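You operate a simulated robot arm through the tools that you are given. There is no shell and no other tool. Be economical: measure what you need, move in short steps, check, and stop when the job is done.

You are at the controls of a simulated two-armed robot. One attempt, no reset.

## Task
Pick up the black divider with one hand, pass it to the other hand and put it on the shelf under the band deck.

Only the result counts: the job must be done as asked and must still hold three seconds after the hand-in. Knocking over, shifting, dropping, spilling or breaking anything else fails it.

## Robot
Two 6-joint arms with two-finger parallel grippers on one trunk, on a base that drives. Base frame: it is fixed to the floor where the robot stands at the start and does not move with it; the origin is under the middle of the robot, x ahead of it, y to its left, z up; the surface under the hand at the start is at about z = 85. Readings come in cm, degrees, newtons and seconds.
The left shoulder is at the start at [28, 18.5, 103], the right one opposite. With the tool pointing down near the work surface each hand reaches from about 56 to 94 cm from the robot's upright axis, wherever it stands, measured 20 degrees to its own side. Places, roughly: black divider (20x1x11 cm) [70, -10, 90]; shelf under the band deck [-120, 60, 20]. Payload 1.57 kg a hand.
The TCP of each hand is the grasp point between the finger pads, 3 cm short of the fingertips. In the tool frame z runs along the fingers and y along their closing line. The gripper opens to 8 cm. The fingers are 1.7 cm wide and 1.2 cm thick; the gripper's body (4 by 8.2 cm) begins 8 cm behind the TCP.
Orientation is that of the tool frame in the base frame, as [roll, pitch, yaw] about the fixed x, y, z axes, in that order (R = Rz(yaw) Ry(pitch) Rx(roll)). With the fingers straight down and closing along the base's y, the tool's x points along the base's -x, its y along +y and its z along -z.

## Interface
- The arms move only by the tool send_rows. It takes "left_series", "right_series" or both (then of equal length, played together; a hand with none holds still); each is a list of rows, each a list of 3 entries, a list of its own where there are three numbers: the closure, from 0 (fully open) to 1 (shut), then the shift along the tool's x, y, z in m, then the turn, a rotation vector about the tool's x, y, z in degrees. In form: [[claw, [tx, ty, tz], [rx, ry, rz]], ...]. A call has 1 to 12 rows; each row shifts and turns the commanded pose from where the row before left it, along the tool's axes as they then stand. Each row takes 0.2 s and may step no farther than 5 cm and 8.6 degrees from the row before; otherwise, or with a gripper value out of range, the whole call is refused. Where a pose cannot be reached the arm comes as near as it can. A force on the tool above 40 N (or 10 N above the force at the start of the call, whichever is more), or a blocked arm, ends the call early, and 0.2 s more pass. Each finger travels about 15.3 cm/s and halts on what it meets, pressing with about 28 N; the grip force reading is that of the motor and also rises with nothing between the fingers. The clock runs only during rows and for 0.2 s after the last one: add rows that do not move to give the fingers time. It gives the time, the measured TCP pose, the force on the tool (base axes), the opening and the grip force at its end, in the units of the frame above (readings bear some noise), with the torque about the TCP (base axes, N m) and any sound that the robot's microphone picked up, and new pictures: "pictures" is both (left out), scene, wrist or none (wrist: the cameras of the hands that moved).
- Cameras (640 x 400 px; columns grow to the right, rows downward): "scene" is now at [22.76, -3.57, 146.32]; the picture's right is [-0.36, -0.93, 0.00], its down [-0.61, 0.24, -0.75] and it looks along [0.70, -0.27, -0.66] (base axes); focal length 248 px, centre (320, 200). "left" rides on the left gripper at [7.2, 0.7, -12.2] in its tool frame; the picture's right is [-0.09, 1.00, 0.00], its down [-0.84, -0.08, -0.54] and it looks along [-0.54, -0.05, 0.84] (tool axes); focal length 238 px, centre (320, 200). "right" rides on the right gripper at [7.2, -0.7, -12.2] in its tool frame; the picture's right is [0.09, 1.00, 0.00], its down [-0.84, 0.08, -0.54] and it looks along [-0.54, 0.05, 0.84] (tool axes); focal length 238 px, centre (320, 200). There is no depth. A picture from a camera that has moved, and an enlarged one, comes with that camera's place and axes in the base frame and with its lens. The place of the scene camera against the robot may be out by one fixed shift of up to 2.5 cm in any direction.
- raise_lower(by): slides the trunk up (or, below 0, down) by that many cm; the arms and the scene camera ride with it, the base frame stays. It gives what a move gives, with no picture.
- base_move(legs): drives the robot by 1 to 6 legs, each [ahead, turn to the left] in cm and degrees, along the robot's own axes; the way and the turn of a leg run together, so that a leg with both is an arc; at most 150 cm and 180 degrees a leg. The arms and the cameras ride along, it lands a little off, and it stops where it bumps. It gives what a move gives, and a new picture of the scene camera.
- aim_head(pan, tilt): turns the head with the scene camera to pan (to the left, within 86 degrees either way) and tilt (down, from -29 to 69), counted from straight ahead of the robot. It gives what a move gives, and a new picture of the scene camera.
- inspect(camera, box): a new picture of the part [left, top, right, bottom] of that camera's present view, enlarged. No time passes.
- job_done(): hands the job in; it is judged then, once.

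Go step by step. Nothing tells you exact positions but the pictures and the camera data: compare them with the known pose of the tool, close in by small moves and look again before you grip or let go. The budget is 120 turns and 260 pictures, counting those below and the enlarged ones. Unless the task says otherwise, let go and move clear before handing in.

The tools are called after "Request:" as a command line: name --argument value ..., lists and objects as JSON in quotes. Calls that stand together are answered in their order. send_rows: Moves the arms, as the interface text tells. Its arguments: {"type":"object","properties":{"left_series":{"type":"array"},"right_series":{"type":"array"},"pictures":{"type":"string","enum":["both","scene","wrist","none"]}},"required":[]} The other tools are called the same way: raise_lower (by) slides the trunk up or down; base_move (legs) drives the base; aim_head (pan, tilt) turns the head that bears the scene camera; inspect (camera, box) takes an enlarged picture of a part of a camera's view; job_done () hands the job in.

At the start:

```text
time: 0.0
left_ee_pos: [48.25, 15.6, 107.03]
left_orientation: [-179.9, 0.0, 180.0]
left_contact_force: [-0.9, -0.1, 0.7]
left_torque: [-0.06, -0.03, 0.02]
left_width: 7.97
left_gripper_force: 0.0
right_ee_pos: [51.44, -32.52, 124.99]
right_orientation: [180.0, 0.0, 180.0]
right_contact_force: [-0.8, 0.4, 0.6]
right_torque: [0.0, -0.02, 0.0]
right_width: 8.04
right_gripper_force: 0.1
trunk travel left (down, up): [-72.5, 26.5]
robot x, y, heading: [0.16, -0.07, 0.1]
head pan, tilt: [-21.3, 41.2]
```

scene: 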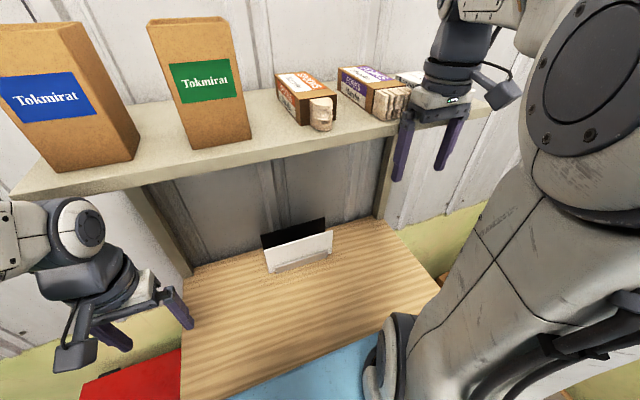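
right: 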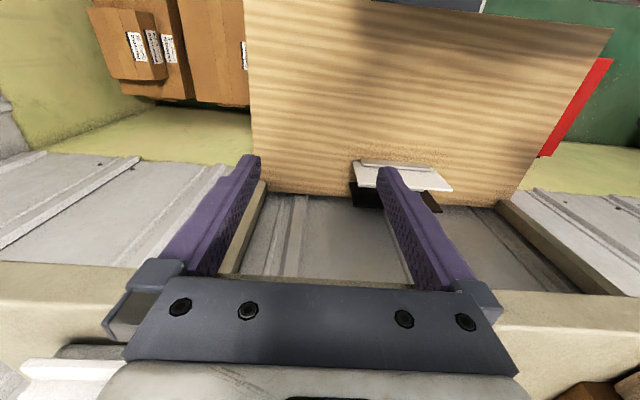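
left: 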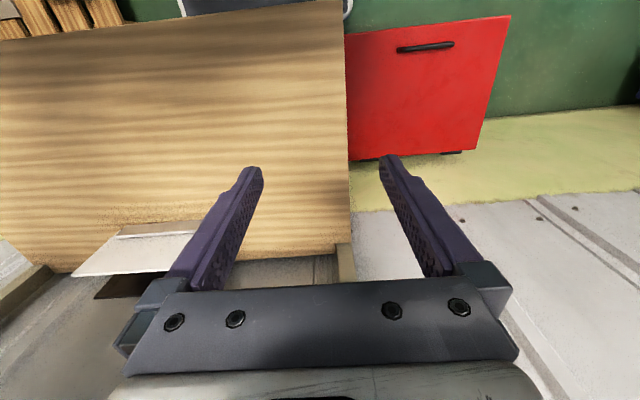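

I see a bench with an overhead shelf; a black panel stands behind a white one, seemingly in a stand. I'll enlarge to look closer.

Request:
inspect --camera "scene" --box '[220, 190, 380, 290]'

Request:
inspect --camera "right" --box '[320, 130, 480, 230]'

Request:
inspect --camera "left" --box '[40, 200, 240, 325]'

```text
4.00 times, centred on (300, 240) of scene
camera zoom: at [22.76, -3.57, 146.32], right [-0.36, -0.93, 0.0], down [-0.61, 0.24, -0.75], along [0.7, -0.27, -0.66], focal length 992 px, centre (400, 40)
```

zoom: 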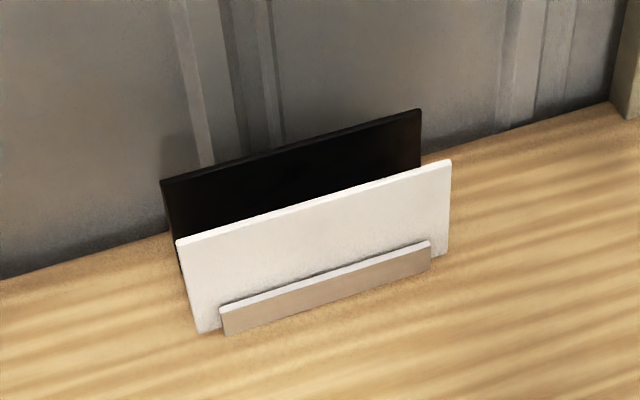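

```text
4.00 times, centred on (400, 180) of right
camera zoom: at [44.4, -33.17, 137.26], right [-0.09, 1.0, 0.0], down [0.84, 0.08, 0.54], along [0.54, 0.05, -0.84], focal length 953 px, centre (0, 280)
```

zoom: 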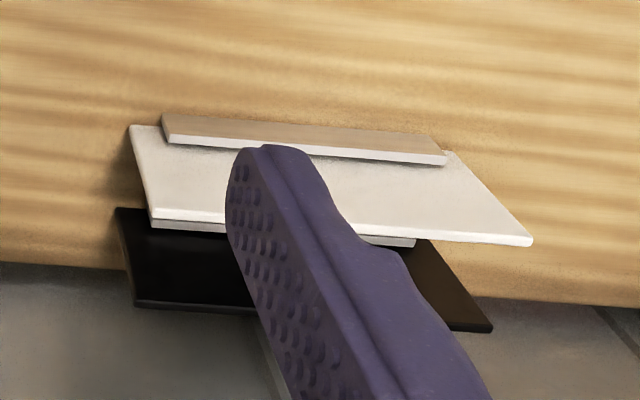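

```text
3.20 times, centred on (140, 262) of left
camera zoom: at [41.08, 16.25, 119.28], right [0.09, 1.0, 0.0], down [0.84, -0.08, 0.54], along [0.54, -0.05, -0.84], focal length 763 px, centre (896, 0)
```

zoom: 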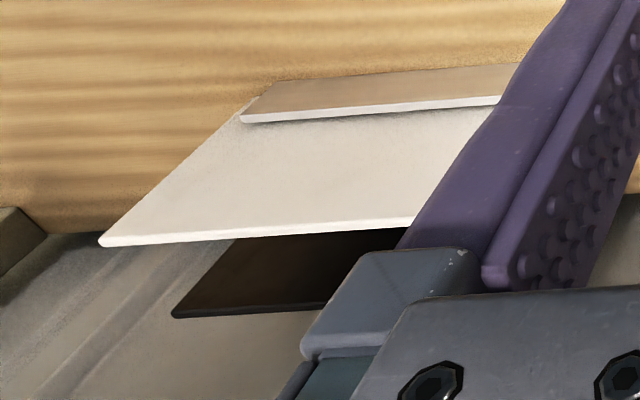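

The black divider's top edge is near x≈72, y −23.6 to −4, z≈95.5, with the white one about 5.5 cm in front and a shelf overhead. I'll look at the shelf, the wall and the surroundings.

Request:
aim_head --pan 0 --tilt 25

Request:
aim_head --pan 86 --tilt 35

```text
time: 0.8
left_ee_pos: [48.29, 15.56, 106.93]
left_orientation: [180.0, 0.1, 180.0]
left_contact_force: [1.0, -0.9, -0.3]
left_torque: [0.03, -0.03, 0.0]
left_width: 7.99
left_gripper_force: 0.1
right_ee_pos: [51.52, -32.54, 124.99]
right_orientation: [-179.9, -0.1, 179.9]
right_contact_force: [-0.4, -0.6, -0.1]
right_torque: [0.02, 0.0, -0.01]
right_width: 8.03
right_gripper_force: 0.1
trunk travel left (down, up): [-72.5, 26.5]
robot x, y, heading: [-0.17, 0.28, -0.1]
head pan, tilt: [0.0, 25.0]
camera scene: at [24.12, -0.53, 148.82], right [0.0, -1.0, 0.0], down [-0.42, 0.0, -0.91], along [0.91, 0.0, -0.42], focal length 248 px, centre (320, 200)
```

scene: 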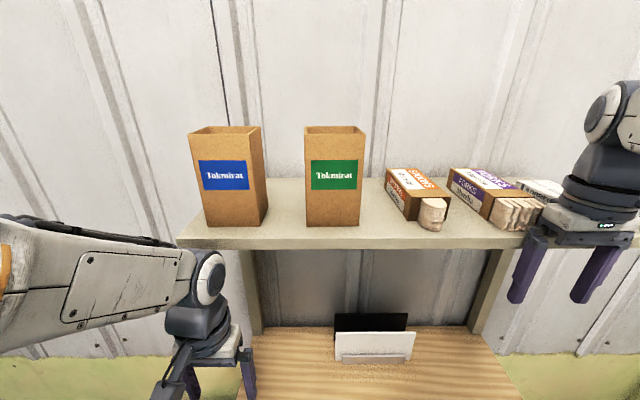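

```text
time: 2.5
left_ee_pos: [48.41, 15.52, 107.06]
left_orientation: [-180.0, 0.0, -180.0]
left_contact_force: [-0.3, -1.3, 0.2]
left_torque: [0.01, -0.02, 0.06]
left_width: 7.99
left_gripper_force: 0.1
right_ee_pos: [51.55, -32.57, 124.87]
right_orientation: [-179.9, 0.1, 180.0]
right_contact_force: [-0.7, -0.3, -0.4]
right_torque: [-0.02, 0.03, 0.01]
right_width: 7.98
right_gripper_force: 0.0
trunk travel left (down, up): [-72.5, 26.5]
robot x, y, heading: [0.1, 0.09, 0.1]
head pan, tilt: [85.9, 35.0]
camera scene: at [15.54, 8.26, 147.25], right [1.0, -0.07, 0.0], down [-0.04, -0.57, -0.82], along [0.06, 0.82, -0.57], focal length 248 px, centre (320, 200)
```

scene: 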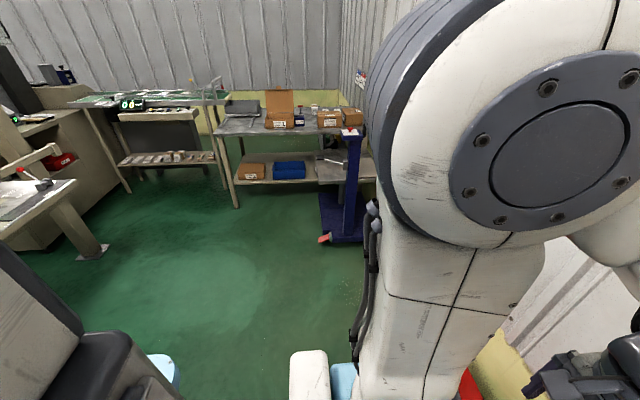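

The target area lies behind left, so I'll see it later. First I need the overhead shelf's height and front edge, so I raise the trunk for a parallax view.

Request:
raise_lower --by 20

Request:
aim_head --pan 0 --tilt 40

```text
time: 4.6
left_ee_pos: [48.28, 15.54, 126.97]
left_orientation: [-180.0, 0.0, -180.0]
left_contact_force: [1.0, 0.0, -0.2]
left_torque: [0.02, -0.01, 0.01]
left_width: 7.99
left_gripper_force: 0.1
right_ee_pos: [51.48, -32.44, 144.92]
right_orientation: [180.0, 0.0, -180.0]
right_contact_force: [0.6, -0.8, 0.5]
right_torque: [0.03, 0.01, 0.0]
right_width: 8.01
right_gripper_force: 0.2
trunk travel left (down, up): [-92.5, 6.5]
robot x, y, heading: [-0.02, -0.23, -0.0]
head pan, tilt: [85.9, 35.0]
```

```text
time: 6.2
left_ee_pos: [48.31, 15.5, 127.04]
left_orientation: [-180.0, 0.0, -179.9]
left_contact_force: [0.2, -0.3, -0.2]
left_torque: [0.0, -0.01, 0.0]
left_width: 8.0
left_gripper_force: 0.0
right_ee_pos: [51.54, -32.5, 145.03]
right_orientation: [180.0, -0.1, 180.0]
right_contact_force: [-0.5, -0.6, 0.2]
right_torque: [-0.02, 0.01, -0.01]
right_width: 8.01
right_gripper_force: 0.1
trunk travel left (down, up): [-92.5, 6.5]
robot x, y, heading: [-0.08, 0.19, 0.1]
head pan, tilt: [0.0, 40.0]
camera scene: at [23.41, -0.52, 166.49], right [0.0, -1.0, 0.0], down [-0.64, 0.0, -0.77], along [0.77, 0.0, -0.64], focal length 248 px, centre (320, 200)
```

scene: 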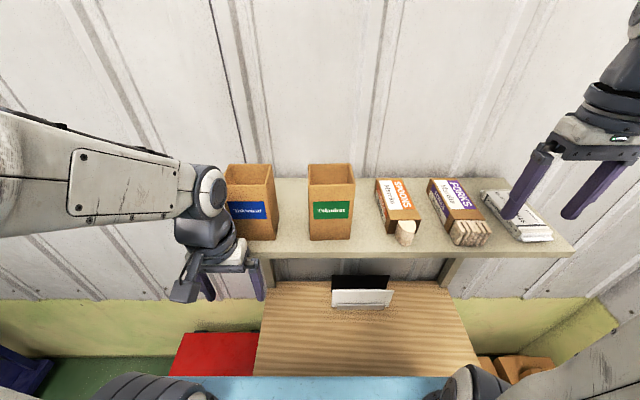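

Triangulating, the shelf overhead has its front edge at x≈52–54 and its underside at about z≈128, so it overhangs the dividers. I'll back off so the arm can reach in nearly straight and low, then lower the trunk.

Request:
base_move --legs '[[-13, 0]]'

Request:
raise_lower --by -16

```text
time: 7.5
left_ee_pos: [35.13, 15.4, 127.08]
left_orientation: [180.0, 0.0, 179.9]
left_contact_force: [0.2, 0.1, -0.3]
left_torque: [-0.01, 0.02, -0.02]
left_width: 8.01
left_gripper_force: 0.0
right_ee_pos: [38.4, -32.48, 145.04]
right_orientation: [-180.0, -0.1, -179.9]
right_contact_force: [-1.5, -0.2, -0.6]
right_torque: [-0.03, 0.02, 0.02]
right_width: 8.01
right_gripper_force: 0.1
trunk travel left (down, up): [-92.5, 6.5]
robot x, y, heading: [-13.21, 0.05, -0.1]
head pan, tilt: [0.0, 40.0]
camera scene: at [10.27, -0.52, 166.49], right [0.0, -1.0, 0.0], down [-0.64, 0.0, -0.77], along [0.77, 0.0, -0.64], focal length 248 px, centre (320, 200)
```

scene: 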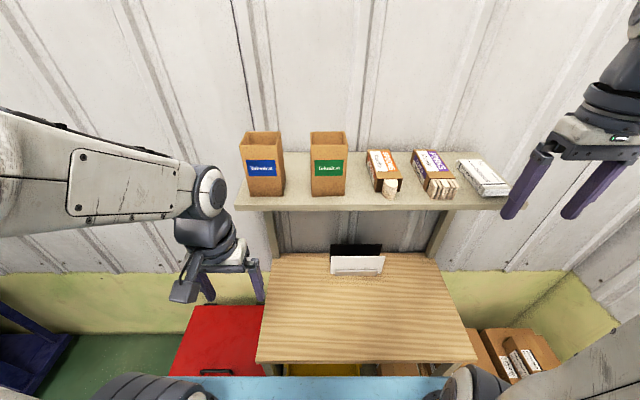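

```text
time: 9.3
left_ee_pos: [35.09, 15.62, 111.11]
left_orientation: [180.0, 0.1, -179.9]
left_contact_force: [-0.5, 0.4, 0.6]
left_torque: [-0.01, 0.01, 0.0]
left_width: 8.01
left_gripper_force: 0.2
right_ee_pos: [38.26, -32.55, 128.92]
right_orientation: [-180.0, 0.0, 179.9]
right_contact_force: [0.0, -0.3, 0.0]
right_torque: [0.02, -0.02, 0.04]
right_width: 8.01
right_gripper_force: 0.0
trunk travel left (down, up): [-76.5, 22.5]
robot x, y, heading: [-13.38, -0.22, 0.1]
head pan, tilt: [0.0, 40.0]
```

Backed off well, with shelf front about x≈53 and underside about z≈129. Now I lower the right hand in front of the shelf and turn it so the fingers close along x.

Request:
send_rows --right_series '[[0, [-0.025, 0, 0.03], [0, 0, 0]], [0, [-0.025, 0, 0.03], [0, 0, 0]], [0, [-0.01, 0, 0.03], [0, 0, 0]], [0.2, [0, 0, 0.02], [0, 0, 8.5]], [0.4, [0, 0, 0.02], [0, 0, 8.5]], [0.5, [0, 0, 0.02], [0, 0, 8.5]], [0.5, [0, 0, 0.02], [0, 0, 8.5]], [0.5, [0, 0, 0.02], [0, 0, 8.5]], [0.5, [0, 0, 0.02], [0, 0, 8.5]], [0.5, [0, 0, 0.02], [0, 0, 8.5]], [0.5, [0, 0, 0.02], [0, 0, 8.5]], [0.5, [0, 0, 0.02], [0, 0, 8.5]]]' --pictures "none"

Request:
send_rows --right_series '[[0.5, [0, 0, 0.0], [0, 0, 6.75]], [0.5, [0, 0, 0.0], [0, 0, 6.75]], [0.5, [0, 0, 0.0], [0, 0, 0]]]'

```text
time: 11.9
left_ee_pos: [35.28, 15.53, 111.03]
left_orientation: [-179.9, 0.0, 180.0]
left_contact_force: [-0.3, 0.3, -0.2]
left_torque: [-0.03, 0.01, 0.0]
left_width: 8.02
left_gripper_force: 0.0
right_ee_pos: [44.31, -32.47, 102.01]
right_orientation: [179.9, 0.0, 103.3]
right_contact_force: [-0.1, 0.4, 0.0]
right_torque: [0.01, -0.01, 0.03]
right_width: 4.0
right_gripper_force: 0.0
trunk travel left (down, up): [-76.5, 22.5]
robot x, y, heading: [-13.12, 0.21, -0.3]
head pan, tilt: [0.0, 40.0]
```

```text
time: 12.7
left_ee_pos: [35.24, 15.66, 111.07]
left_orientation: [180.0, 0.0, 180.0]
left_contact_force: [0.2, -0.2, -0.1]
left_torque: [0.03, -0.01, 0.01]
left_width: 8.02
left_gripper_force: 0.2
right_ee_pos: [44.32, -32.53, 101.98]
right_orientation: [180.0, 0.0, 89.9]
right_contact_force: [0.3, 0.1, 0.2]
right_torque: [-0.05, 0.01, 0.02]
right_width: 4.0
right_gripper_force: 0.0
trunk travel left (down, up): [-76.5, 22.5]
robot x, y, heading: [-13.42, 0.17, 0.3]
head pan, tilt: [0.0, 40.0]
camera scene: at [10.27, -0.53, 150.49], right [0.0, -1.0, 0.0], down [-0.64, 0.0, -0.77], along [0.77, 0.0, -0.64], focal length 248 px, centre (320, 200)
camera right: at [43.76, -25.3, 114.25], right [1.0, 0.09, 0.0], down [0.08, -0.84, 0.54], along [0.05, -0.54, -0.84], focal length 238 px, centre (320, 200)
```

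scene: 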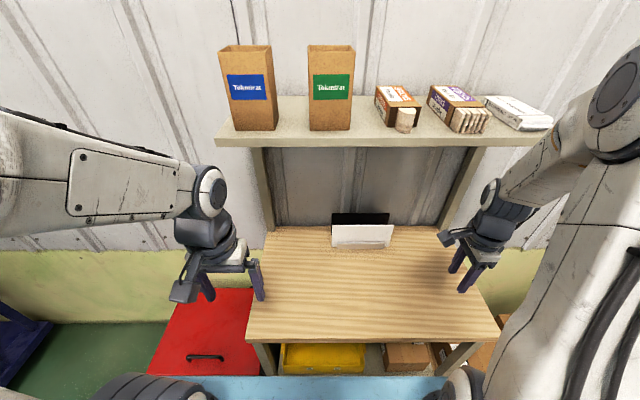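
right: 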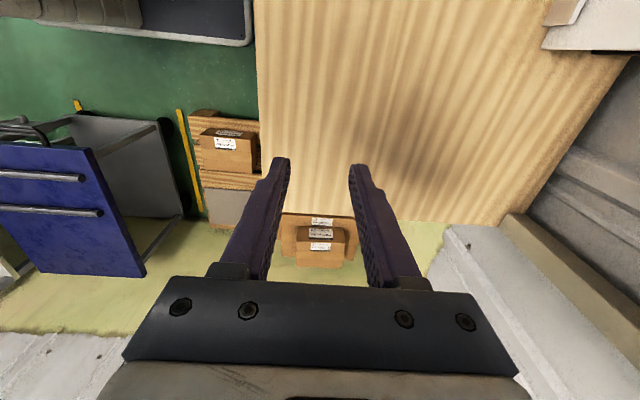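

The right wrist's table-level path to the right of the dividers is clear. I lower to z≈93.5 and move forward halfway under the shelf to check the forearm's clearance.

Request:
send_rows --right_series '[[0.5, [0, 0, 0.03], [0, 0, 0]], [0.5, [0, 0, 0.03], [0, 0, 0]], [0.5, [0, 0, 0.025], [0, 0, 0]], [0.5, [0.005, 0.03, 0], [0, 0, 0]], [0.5, [0.005, 0.03, 0], [0, 0, 0]], [0.5, [0.005, 0.03, 0], [0, 0, 0]], [0.5, [0.005, 0.03, 0], [0, 0, 0]], [0.5, [0, 0.02, 0], [0, 0, 0]]]'

```text
time: 14.5
left_ee_pos: [34.99, 15.59, 111.01]
left_orientation: [179.9, 0.0, 180.0]
left_contact_force: [-0.3, -0.9, -0.5]
left_torque: [0.0, -0.03, 0.01]
left_width: 7.97
left_gripper_force: 0.1
right_ee_pos: [58.08, -30.45, 93.52]
right_orientation: [-179.9, 0.0, 89.9]
right_contact_force: [-0.5, 0.0, 0.2]
right_torque: [0.0, 0.03, -0.01]
right_width: 3.99
right_gripper_force: 0.1
trunk travel left (down, up): [-76.5, 22.5]
robot x, y, heading: [-13.24, 0.21, -0.0]
head pan, tilt: [0.0, 40.0]
camera scene: at [9.94, -0.51, 150.5], right [0.0, -1.0, 0.0], down [-0.64, 0.0, -0.77], along [0.77, 0.0, -0.64], focal length 248 px, centre (320, 200)
camera right: at [57.48, -23.31, 105.87], right [1.0, 0.09, 0.0], down [0.08, -0.84, 0.54], along [0.05, -0.54, -0.84], focal length 238 px, centre (320, 200)
```

scene: 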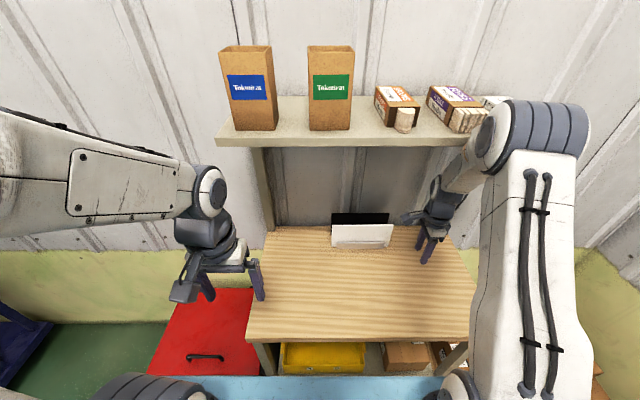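
right: 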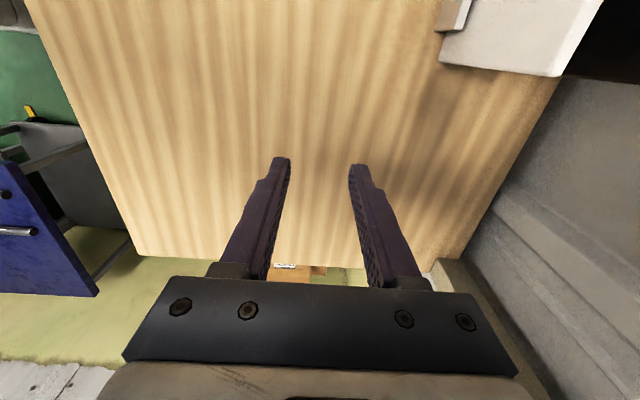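

The elbow stands as high as the shelf edge, so going farther in at this trunk height is risky. I'll pull back, raise the hand, lower the trunk and go in again with the elbow lower.

Request:
send_rows --right_series '[[0.5, [0, -0.03, 0], [0, 0, 0]], [0.5, [0, -0.03, 0], [0, 0, 0]], [0.5, [0, -0.03, 0], [0, 0, 0]], [0.5, [0, -0.03, 0], [0, 0, 0]], [0.5, [0, 0, -0.04], [0, 0, 0]], [0.5, [0, 0, -0.04], [0, 0, 0]], [0.5, [0, 0, -0.04], [0, 0, 0]], [0.5, [0, 0, -0.04], [0, 0, 0]]]' --pictures "none"

Request:
raise_lower --by -16

Request:
send_rows --right_series '[[0.5, [0, 0.03, 0], [0, 0, 0]], [0.5, [0, 0.03, 0], [0, 0, 0]], [0.5, [0, 0.03, 0], [0, 0, 0]], [0.5, [0, 0.03, 0], [0, 0, 0]], [0.5, [0, 0.0, 0], [0, 0, 0]]]'

```text
time: 16.3
left_ee_pos: [35.26, 15.51, 111.05]
left_orientation: [-179.9, 0.0, -180.0]
left_contact_force: [-0.1, 0.5, -0.7]
left_torque: [0.01, 0.03, -0.05]
left_width: 7.97
left_gripper_force: 0.0
right_ee_pos: [46.35, -30.41, 109.42]
right_orientation: [180.0, 0.0, 90.0]
right_contact_force: [0.1, -0.2, -0.4]
right_torque: [-0.03, -0.02, 0.0]
right_width: 3.98
right_gripper_force: 0.0
trunk travel left (down, up): [-76.5, 22.5]
robot x, y, heading: [-12.63, -0.04, -0.1]
head pan, tilt: [0.0, 40.0]
```

```text
time: 18.2
left_ee_pos: [35.14, 15.55, 95.05]
left_orientation: [180.0, 0.0, 180.0]
left_contact_force: [-0.2, -0.1, 0.6]
left_torque: [-0.01, -0.02, 0.0]
left_width: 7.97
left_gripper_force: 0.0
right_ee_pos: [46.36, -30.42, 93.47]
right_orientation: [179.9, 0.0, 90.0]
right_contact_force: [0.3, 0.2, -0.3]
right_torque: [0.02, 0.01, -0.01]
right_width: 3.99
right_gripper_force: 0.1
trunk travel left (down, up): [-60.5, 38.5]
robot x, y, heading: [-13.39, 0.28, -0.1]
head pan, tilt: [0.0, 40.0]
```

```text
time: 19.4
left_ee_pos: [35.16, 15.57, 95.03]
left_orientation: [-180.0, 0.0, 180.0]
left_contact_force: [0.6, 0.4, 0.7]
left_torque: [-0.02, -0.06, 0.02]
left_width: 7.98
left_gripper_force: 0.0
right_ee_pos: [58.34, -30.54, 93.5]
right_orientation: [179.9, 0.0, 90.1]
right_contact_force: [-0.2, -1.1, -1.0]
right_torque: [0.02, 0.01, -0.02]
right_width: 3.99
right_gripper_force: 0.1
trunk travel left (down, up): [-60.5, 38.5]
robot x, y, heading: [-12.69, 0.13, 0.1]
head pan, tilt: [0.0, 40.0]
camera scene: at [10.27, -0.53, 134.49], right [0.0, -1.0, 0.0], down [-0.64, 0.0, -0.77], along [0.77, 0.0, -0.64], focal length 248 px, centre (320, 200)
camera right: at [57.74, -23.29, 105.71], right [1.0, 0.09, 0.0], down [0.08, -0.84, 0.54], along [0.05, -0.54, -0.84], focal length 238 px, centre (320, 200)
```

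scene: 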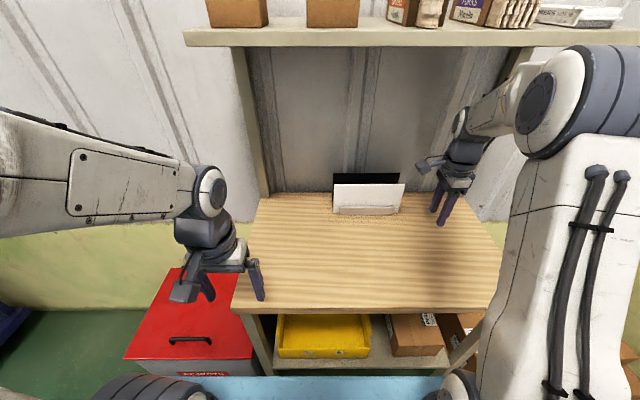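
right: 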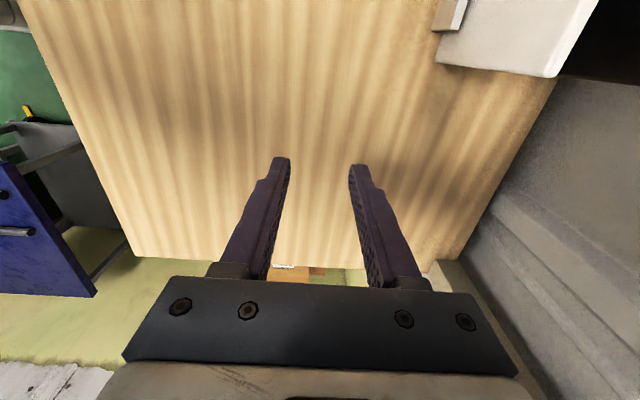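

The elbow now clears below the shelf edge. Continuing forward toward the divider plane on its right side.

Request:
send_rows --right_series '[[0.5, [0, 0.03, 0], [0, 0, 0]], [0.5, [0, 0.03, 0], [0, 0, 0]], [0.5, [0, 0.03, 0], [0, 0, 0]], [0.5, [0, 0.02, 0], [0, 0, 0]], [0.5, [0, 0.0, 0], [0, 0, 0]]]'

```text
time: 20.6
left_ee_pos: [35.16, 15.54, 95.04]
left_orientation: [-180.0, 0.0, -179.9]
left_contact_force: [0.1, 0.5, -0.2]
left_torque: [-0.03, -0.02, -0.05]
left_width: 7.98
left_gripper_force: 0.1
right_ee_pos: [69.44, -30.54, 93.43]
right_orientation: [-180.0, 0.1, 90.1]
right_contact_force: [0.5, 0.0, 0.3]
right_torque: [0.01, 0.03, -0.05]
right_width: 4.02
right_gripper_force: 0.1
trunk travel left (down, up): [-60.5, 38.5]
robot x, y, heading: [-13.33, 0.27, 0.2]
head pan, tilt: [0.0, 40.0]
camera scene: at [10.27, -0.53, 134.49], right [0.0, -1.0, 0.0], down [-0.64, 0.0, -0.77], along [0.77, 0.0, -0.64], focal length 248 px, centre (320, 200)
camera right: at [68.8, -23.29, 105.71], right [1.0, 0.09, 0.0], down [0.08, -0.84, 0.54], along [0.05, -0.54, -0.84], focal length 238 px, centre (320, 200)
```

scene: 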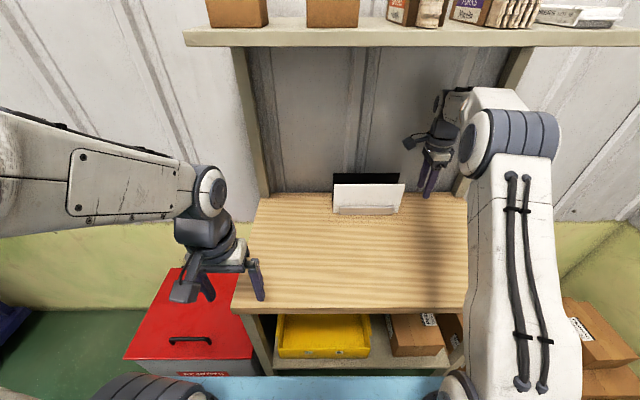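
right: 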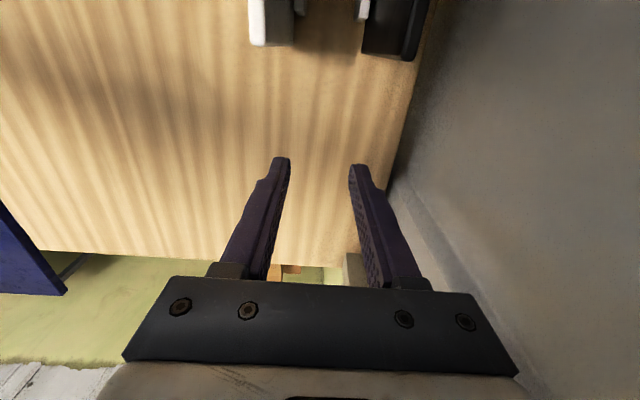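

The black top edge sits at x≈71.9–72.6 and the white back face at ≈67.1, leaving room for the fingers. I edge forward to align, watching force against the wall.

Request:
send_rows --right_series '[[0.5, [0, 0.01, 0], [0, 0, 0]], [0.5, [0, 0.009, 0], [0, 0, 0]], [0.5, [0, 0.009, 0], [0, 0, 0]], [0.5, [0, 0.0, 0], [0, 0, 0]]]' --pictures "wrist"

Request:
inspect --camera "right" --box '[200, 0, 440, 150]'

Request:
inspect --camera "scene" --box '[320, 80, 520, 205]'

```text
time: 21.6
left_ee_pos: [35.21, 15.62, 94.97]
left_orientation: [179.9, 0.1, -180.0]
left_contact_force: [0.0, 0.2, 0.6]
left_torque: [-0.03, -0.03, 0.02]
left_width: 8.03
left_gripper_force: 0.1
right_ee_pos: [72.19, -30.46, 93.41]
right_orientation: [180.0, 0.0, 90.1]
right_contact_force: [-0.4, -0.2, -0.7]
right_torque: [-0.03, -0.01, 0.01]
right_width: 4.0
right_gripper_force: 0.1
trunk travel left (down, up): [-60.5, 38.5]
robot x, y, heading: [-12.91, 0.12, -0.1]
head pan, tilt: [0.0, 40.0]
camera right: at [71.55, -23.25, 105.65], right [1.0, 0.09, 0.0], down [0.08, -0.84, 0.54], along [0.05, -0.54, -0.84], focal length 238 px, centre (320, 200)
```

right: 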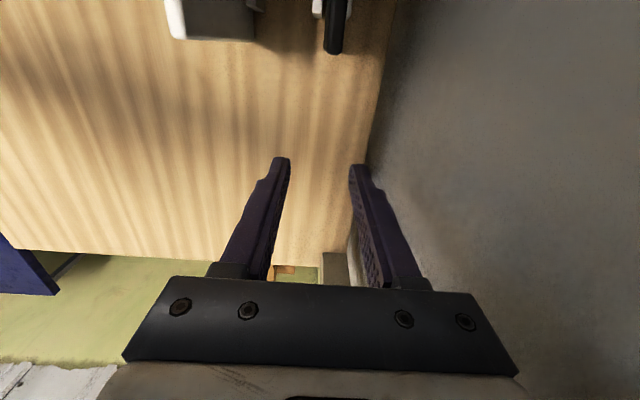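

```text
2.67 times, centred on (320, 75) of right
camera zoom: at [71.55, -23.25, 105.65], right [1.0, 0.09, 0.0], down [0.08, -0.84, 0.54], along [0.05, -0.54, -0.84], focal length 636 px, centre (320, 533)
```

zoom: 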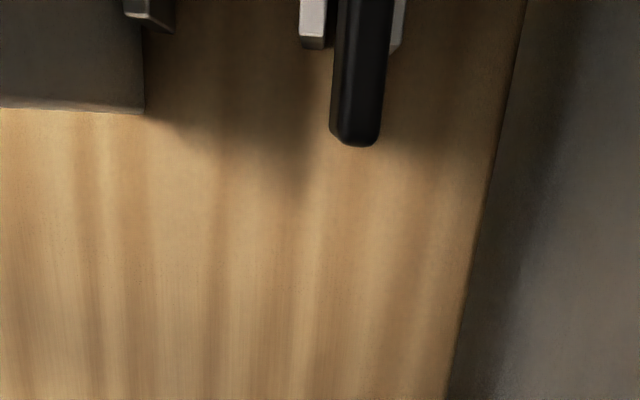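

```text
3.20 times, centred on (420, 142) of scene
camera zoom: at [10.27, -0.53, 134.49], right [0.0, -1.0, 0.0], down [-0.64, 0.0, -0.77], along [0.77, 0.0, -0.64], focal length 794 px, centre (0, 384)
```

zoom: 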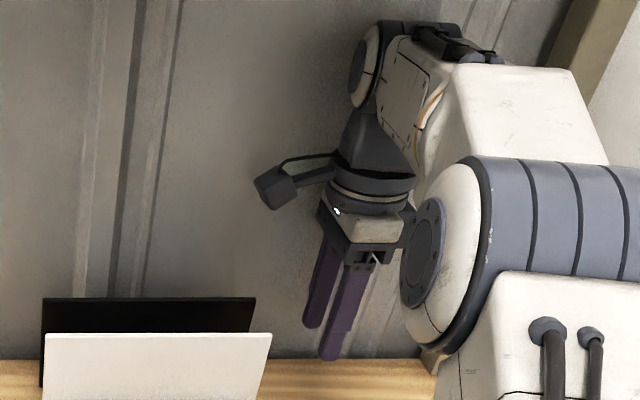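

No contact, and the gripper is aligned with the board (board centre x≈72.1). I slide along +y so the fingers straddle the black divider.

Request:
send_rows --right_series '[[0.5, [0.03, 0, 0], [0, 0, 0]], [0.5, [0.03, 0, 0], [0, 0, 0]], [0.5, [0.03, 0, 0], [0, 0, 0]], [0.5, [0.03, 0, 0], [0, 0, 0]], [0.5, [0.02, 0, 0], [0, 0, 0]], [0.5, [0, 0, 0], [0, 0, 0]]]'

Request:
inspect --camera "scene" --box '[320, 100, 480, 220]'

```text
time: 23.0
left_ee_pos: [35.15, 15.43, 95.0]
left_orientation: [-179.9, -0.1, -180.0]
left_contact_force: [0.5, 0.6, -0.5]
left_torque: [0.0, -0.02, -0.02]
left_width: 7.98
left_gripper_force: 0.1
right_ee_pos: [72.2, -16.49, 93.4]
right_orientation: [180.0, -0.1, 90.0]
right_contact_force: [-0.4, 0.7, 0.6]
right_torque: [-0.02, 0.02, -0.04]
right_width: 4.0
right_gripper_force: 0.1
trunk travel left (down, up): [-60.5, 38.5]
robot x, y, heading: [-12.84, 0.04, -0.1]
head pan, tilt: [0.0, 40.0]
camera scene: at [10.27, -0.52, 134.49], right [0.0, -1.0, 0.0], down [-0.64, 0.0, -0.77], along [0.77, 0.0, -0.64], focal length 248 px, centre (320, 200)
camera right: at [71.57, -9.28, 105.71], right [1.0, 0.09, 0.0], down [0.08, -0.84, 0.54], along [0.05, -0.54, -0.84], focal length 238 px, centre (320, 200)
```

scene: 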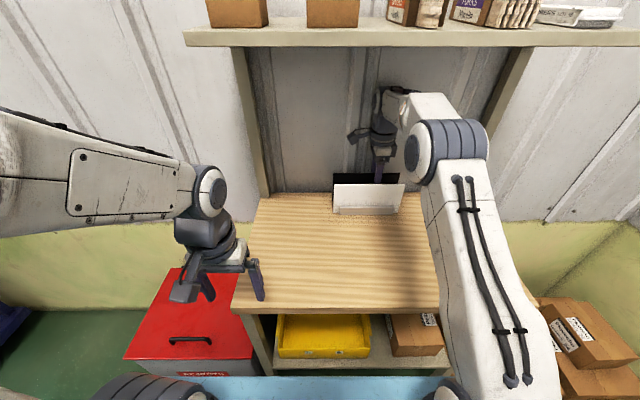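
right: 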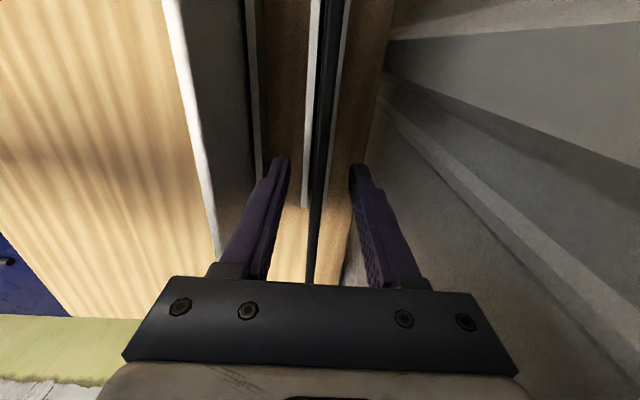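

```text
3.33 times, centred on (400, 160) of scene
camera zoom: at [10.27, -0.52, 134.49], right [0.0, -1.0, 0.0], down [-0.64, 0.0, -0.77], along [0.77, 0.0, -0.64], focal length 827 px, centre (53, 333)
```

zoom: 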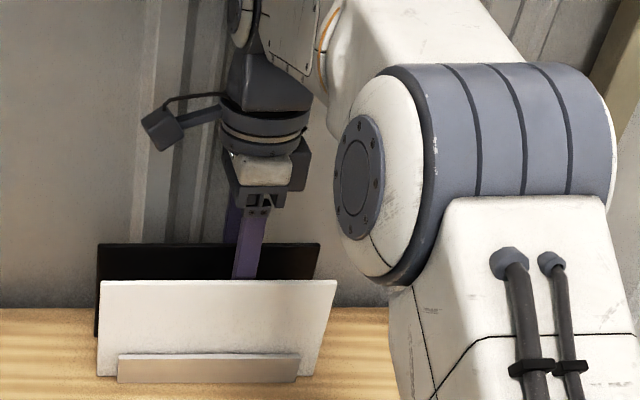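

The fingers straddle the black board, front finger in the gap. I close the right gripper.

Request:
send_rows --right_series '[[0.75, [0, 0, 0], [0, 0, 0]], [1, [0, 0, 0], [0, 0, 0]], [1, [0, 0, 0], [0, 0, 0]], [1, [0, 0, 0], [0, 0, 0]]]'

```text
time: 24.0
left_ee_pos: [35.2, 15.58, 95.11]
left_orientation: [-180.0, 0.0, 180.0]
left_contact_force: [-0.5, 0.3, 0.2]
left_torque: [0.0, -0.01, 0.0]
left_width: 8.01
left_gripper_force: 0.1
right_ee_pos: [72.12, -16.56, 93.45]
right_orientation: [-180.0, 0.0, 90.1]
right_contact_force: [0.6, 0.1, 0.8]
right_torque: [-0.06, -0.01, -0.03]
right_width: 0.53
right_gripper_force: 26.2
trunk travel left (down, up): [-60.5, 38.5]
robot x, y, heading: [-12.95, -0.0, 0.2]
head pan, tilt: [0.0, 40.0]
camera scene: at [10.27, -0.52, 134.49], right [0.0, -1.0, 0.0], down [-0.64, 0.0, -0.77], along [0.77, 0.0, -0.64], focal length 248 px, centre (320, 200)
camera right: at [71.58, -9.31, 105.7], right [1.0, 0.09, 0.0], down [0.08, -0.84, 0.54], along [0.05, -0.54, -0.84], focal length 238 px, centre (320, 200)
```

scene: 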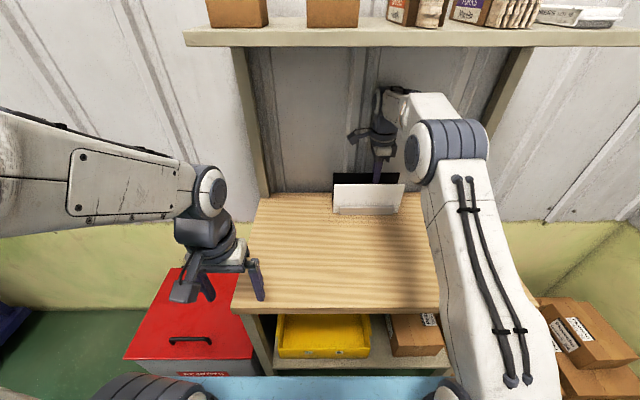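
right: 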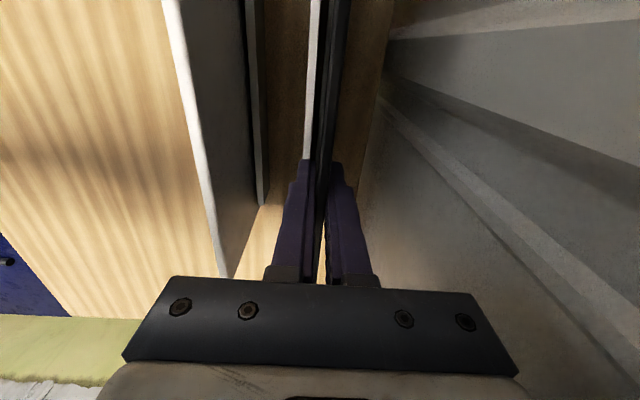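

The divider is gripped (width 0.53 cm). I lift it straight up 4.5 cm to clear the rack's slot, well below the shelf.

Request:
send_rows --right_series '[[1, [0, 0, -0.01], [0, 0, 0]], [1, [0, 0, -0.01], [0, 0, 0]], [1, [0, 0, -0.01], [0, 0, 0]], [1, [0, 0, -0.015], [0, 0, 0]], [1, [0, 0, 0], [0, 0, 0]]]'

Request:
inspect --camera "scene" --box '[300, 60, 480, 220]'

```text
time: 25.2
left_ee_pos: [35.29, 15.55, 94.94]
left_orientation: [-180.0, 0.0, 180.0]
left_contact_force: [-0.6, -0.1, 0.0]
left_torque: [-0.03, 0.01, 0.0]
left_width: 7.98
left_gripper_force: 0.0
right_ee_pos: [72.1, -16.44, 98.04]
right_orientation: [179.9, 0.0, 90.1]
right_contact_force: [-0.3, -0.7, -0.4]
right_torque: [0.02, 0.01, -0.02]
right_width: 0.54
right_gripper_force: 25.8
trunk travel left (down, up): [-60.5, 38.5]
robot x, y, heading: [-12.92, -0.15, -0.2]
head pan, tilt: [0.0, 40.0]
camera scene: at [10.27, -0.52, 134.49], right [0.0, -1.0, 0.0], down [-0.64, 0.0, -0.77], along [0.77, 0.0, -0.64], focal length 248 px, centre (320, 200)
camera right: at [71.56, -9.21, 110.17], right [1.0, 0.09, 0.0], down [0.08, -0.84, 0.54], along [0.05, -0.54, -0.84], focal length 238 px, centre (320, 200)
```

scene: 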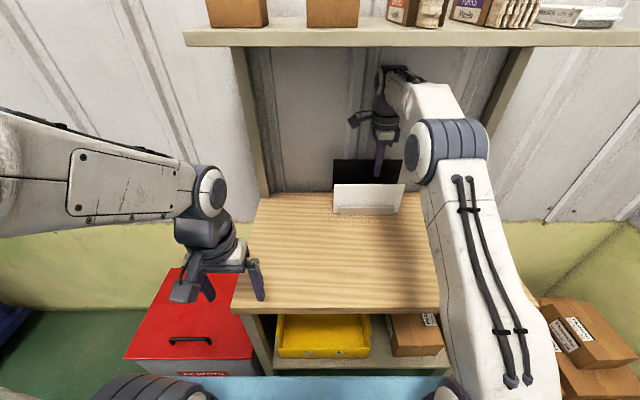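
right: 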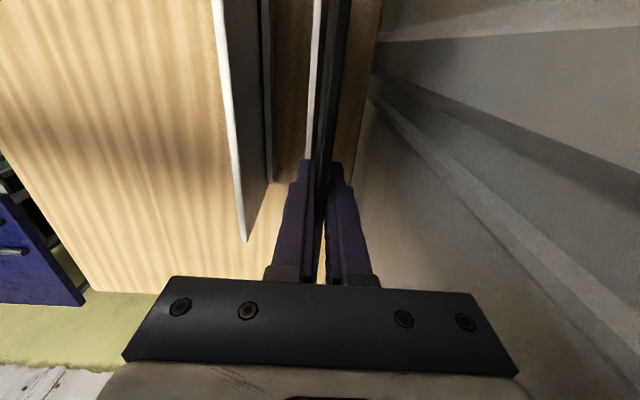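

```text
2.50 times, centred on (390, 140) of scene
camera zoom: at [10.27, -0.52, 134.49], right [0.0, -1.0, 0.0], down [-0.64, 0.0, -0.77], along [0.77, 0.0, -0.64], focal length 620 px, centre (145, 350)
```

zoom: 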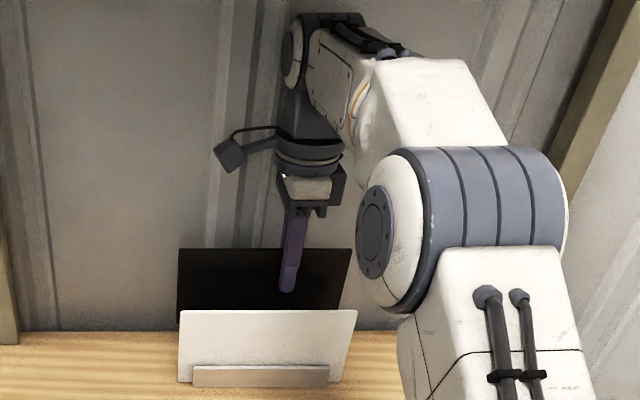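

The board is clear of the slot. I lift a bit more and lean the hand toward the robot about the board's centre, so the board can pass over the white divider without the wrist meeting the shelf.

Request:
send_rows --right_series '[[1, [0, 0, -0.01], [0, 0, 0]], [1, [0, -0.0047, 0], [-8, 0, 0]], [1, [0, -0.0047, 0], [-8, 0, 0]], [1, [0, -0.0047, 0], [-8, 0, 0]], [1, [0, -0.0047, 0], [-8, 0, 0]], [1, [0, -0.0047, 0], [-8, 0, 0]], [1, [0, 0, 0], [0, 0, 0]]]'

Request:
inspect --camera "scene" --box '[300, 40, 500, 220]'

```text
time: 26.8
left_ee_pos: [35.18, 15.44, 95.01]
left_orientation: [-179.9, 0.0, 180.0]
left_contact_force: [-0.5, 0.2, -0.2]
left_torque: [-0.02, -0.02, 0.01]
left_width: 8.02
left_gripper_force: 0.0
right_ee_pos: [69.76, -16.52, 98.07]
right_orientation: [140.2, 0.1, 90.0]
right_contact_force: [-7.3, -1.5, -1.1]
right_torque: [-0.39, 0.92, 0.55]
right_width: 0.91
right_gripper_force: 27.9
trunk travel left (down, up): [-60.5, 38.5]
robot x, y, heading: [-12.98, -0.13, -0.1]
head pan, tilt: [0.0, 40.0]
camera scene: at [10.25, -0.54, 134.49], right [0.0, -1.0, 0.0], down [-0.64, 0.0, -0.77], along [0.77, 0.0, -0.64], focal length 248 px, centre (320, 200)
camera right: at [61.57, -9.29, 107.19], right [0.76, 0.09, 0.64], down [-0.29, -0.84, 0.47], along [0.58, -0.54, -0.61], focal length 238 px, centre (320, 200)
```

scene: 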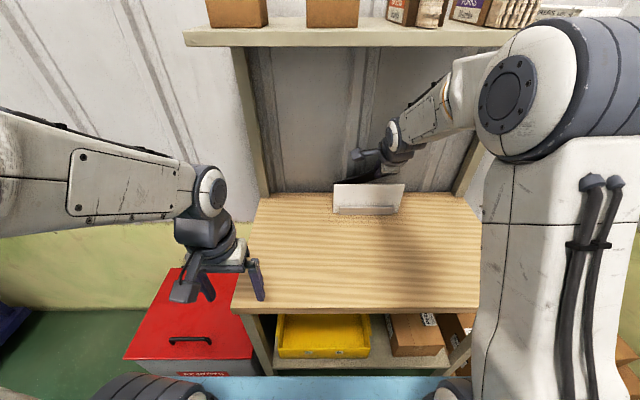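
right: 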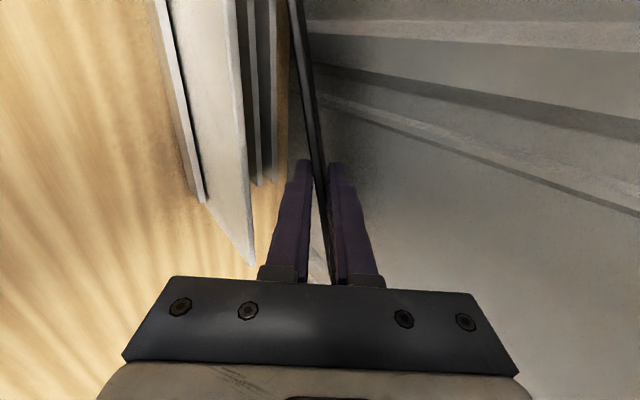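

```text
2.22 times, centred on (400, 130) of scene
camera zoom: at [10.25, -0.54, 134.49], right [0.0, -1.0, 0.0], down [-0.64, 0.0, -0.77], along [0.77, 0.0, -0.64], focal length 551 px, centre (142, 356)
```

zoom: 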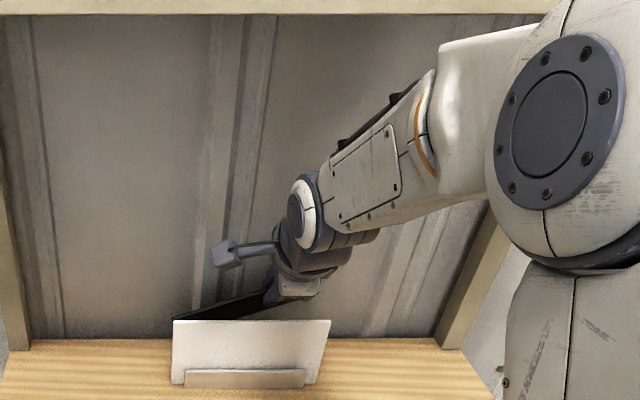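

There's light contact: the board's bottom touches the wall behind. I pull back away from the wall and up a bit.

Request:
send_rows --right_series '[[1, [0, -0.0025, -0.0085], [0, 0, 0]], [1, [0, -0.0025, -0.0085], [0, 0, 0]], [1, [0, 0, 0], [0, 0, 0]]]'

Request:
inspect --camera "right" --box '[180, 0, 440, 280]'

```text
time: 27.6
left_ee_pos: [35.23, 15.53, 95.06]
left_orientation: [-180.0, 0.0, -179.9]
left_contact_force: [-0.1, 0.5, -0.6]
left_torque: [0.03, 0.0, 0.0]
left_width: 8.0
left_gripper_force: 0.1
right_ee_pos: [68.45, -16.41, 99.21]
right_orientation: [140.0, -0.1, 89.9]
right_contact_force: [-4.6, -0.7, -0.5]
right_torque: [-0.01, 0.61, 0.56]
right_width: 0.61
right_gripper_force: 25.9
trunk travel left (down, up): [-60.5, 38.5]
robot x, y, heading: [-13.17, -0.24, 0.3]
head pan, tilt: [0.0, 40.0]
camera scene: at [10.25, -0.52, 134.49], right [0.0, -1.0, 0.0], down [-0.64, 0.0, -0.77], along [0.77, 0.0, -0.64], focal length 248 px, centre (320, 200)
camera right: at [60.19, -9.26, 108.25], right [0.76, 0.09, 0.64], down [-0.29, -0.84, 0.47], along [0.58, -0.54, -0.61], focal length 238 px, centre (320, 200)
```

scene: 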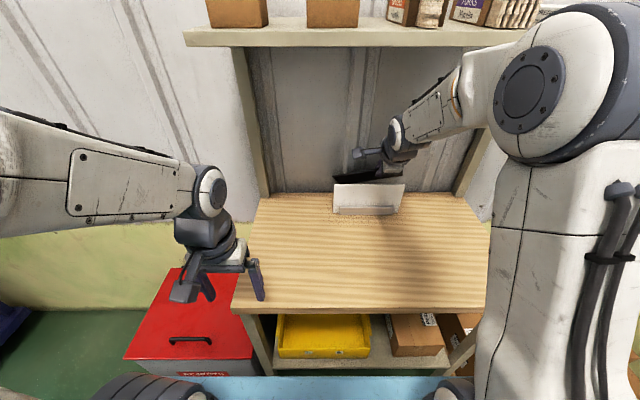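
right: 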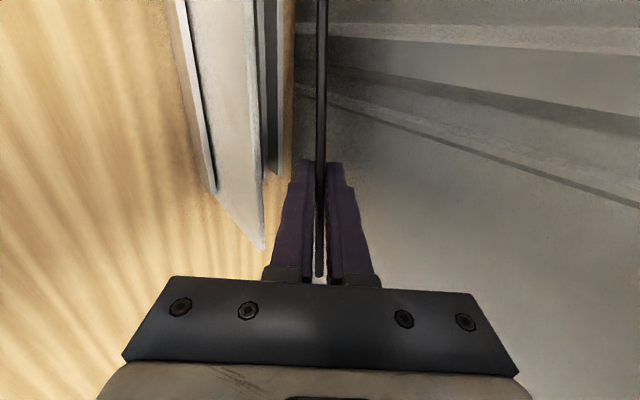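

```text
1.43 times, centred on (310, 140) of right
camera zoom: at [60.19, -9.26, 108.25], right [0.76, 0.09, 0.64], down [-0.29, -0.84, 0.47], along [0.58, -0.54, -0.61], focal length 340 px, centre (334, 286)
```

zoom: 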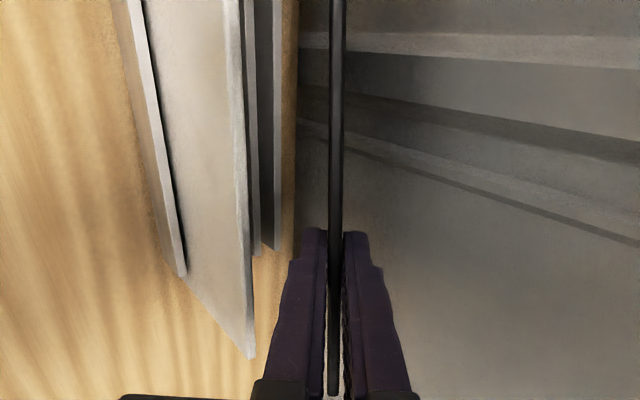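

A little wall contact remains at the board's bottom-left corner. I pull further along the board's own plane.

Request:
send_rows --right_series '[[1, [0, 0, -0.01], [0, 0, 0]], [1, [0, -0.002, -0.01], [0, 0, 0]], [1, [0, 0, 0], [0, 0, 0]]]' --pictures "wrist"

```text
time: 28.4
left_ee_pos: [35.26, 15.53, 94.98]
left_orientation: [-180.0, 0.0, 180.0]
left_contact_force: [-0.2, 0.9, -0.6]
left_torque: [0.0, 0.0, 0.02]
left_width: 7.98
left_gripper_force: 0.1
right_ee_pos: [66.92, -16.39, 100.57]
right_orientation: [139.9, 0.0, 90.0]
right_contact_force: [-0.1, -0.7, -0.7]
right_torque: [0.01, 0.03, 0.04]
right_width: 0.51
right_gripper_force: 25.3
trunk travel left (down, up): [-60.5, 38.5]
robot x, y, heading: [-12.67, -0.3, -0.1]
head pan, tilt: [0.0, 40.0]
camera right: at [58.79, -9.27, 109.64], right [0.76, 0.09, 0.64], down [-0.29, -0.84, 0.46], along [0.58, -0.54, -0.61], focal length 238 px, centre (320, 200)
```

right: 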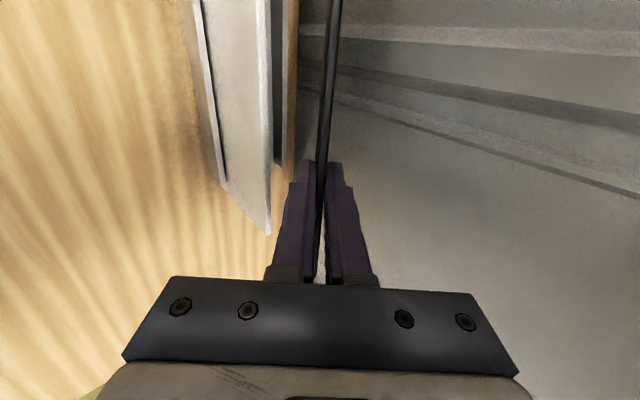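

Contact is gone and the board is square in the grip. I lean further to near flat while pulling out over the white divider.

Request:
send_rows --right_series '[[1, [0, -0.007, -0.0097], [-8, 0, 0]], [1, [0, -0.0056, -0.01], [-8, 0, 0]], [1, [0, -0.0042, -0.01], [-8, 0, 0]], [1, [0, -0.0028, -0.0098], [-8, 0, 0]], [1, [0, 0, 0], [0, 0, 0]]]'

```text
time: 29.6
left_ee_pos: [35.16, 15.51, 94.93]
left_orientation: [-179.9, 0.0, 180.0]
left_contact_force: [-0.4, -0.2, -0.2]
left_torque: [-0.02, 0.0, -0.01]
left_width: 8.01
left_gripper_force: 0.0
right_ee_pos: [64.38, -15.27, 101.52]
right_orientation: [119.9, -1.9, 92.3]
right_contact_force: [0.2, 0.3, -0.7]
right_torque: [0.0, 0.03, 0.01]
right_width: 0.51
right_gripper_force: 25.5
right hand out of reach, approached as far as the arm can: row 1, 2, 3
trunk travel left (down, up): [-60.5, 38.5]
robot x, y, heading: [-13.44, 0.23, -0.0]
head pan, tilt: [0.0, 40.0]
camera scene: at [10.27, -0.52, 134.49], right [0.0, -1.0, 0.0], down [-0.64, 0.0, -0.77], along [0.77, 0.0, -0.64], focal length 248 px, centre (320, 200)
camera right: at [53.29, -8.78, 107.27], right [0.49, 0.08, 0.86], down [-0.4, -0.86, 0.31], along [0.77, -0.5, -0.39], focal length 238 px, centre (320, 200)
```

scene: 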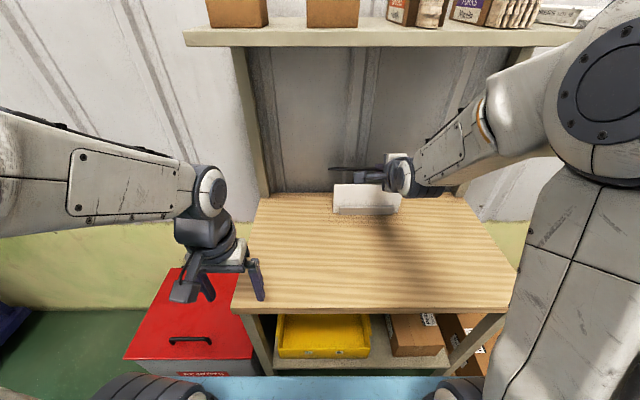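
right: 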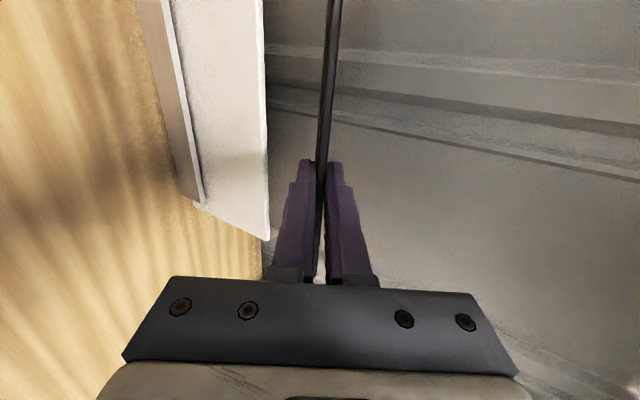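

The lean stopped at 60°, which suffices: the bottom edge is about z≈97, over the white's top. I draw straight back with a slight rise.

Request:
send_rows --right_series '[[1, [0, 0.004, -0.013], [0, 0, 0]], [1, [0, -0.008, -0.019], [0, 0, 0]], [1, [0, 0, 0], [0, 0, 0]]]'

```text
time: 30.4
left_ee_pos: [35.14, 15.55, 95.1]
left_orientation: [-179.9, -0.1, -179.9]
left_contact_force: [0.4, 0.5, 0.0]
left_torque: [0.03, 0.03, -0.01]
left_width: 8.02
left_gripper_force: 0.1
right_ee_pos: [61.34, -15.49, 102.64]
right_orientation: [120.1, -2.1, 92.3]
right_contact_force: [0.0, -0.9, -0.2]
right_torque: [0.0, 0.0, -0.01]
right_width: 0.51
right_gripper_force: 25.7
trunk travel left (down, up): [-60.5, 38.5]
robot x, y, heading: [-13.19, 0.03, 0.1]
head pan, tilt: [0.0, 40.0]
camera scene: at [10.27, -0.52, 134.49], right [0.0, -1.0, 0.0], down [-0.64, 0.0, -0.77], along [0.77, 0.0, -0.64], focal length 248 px, centre (320, 200)
camera right: at [50.31, -8.99, 108.53], right [0.5, 0.08, 0.86], down [-0.4, -0.86, 0.31], along [0.77, -0.5, -0.4], focal length 238 px, centre (320, 200)
```

scene: 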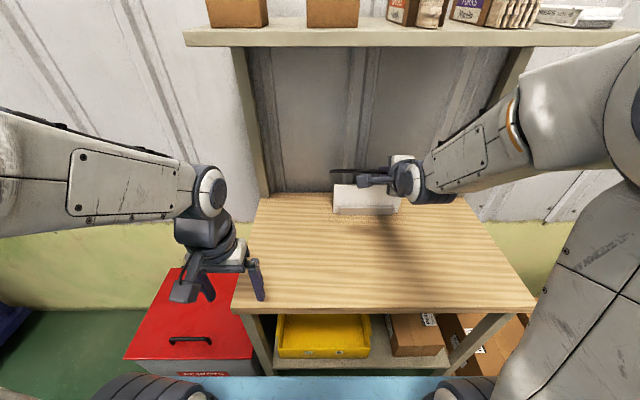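
right: 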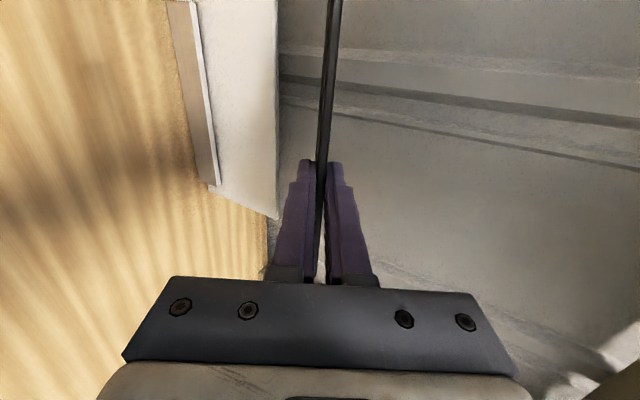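

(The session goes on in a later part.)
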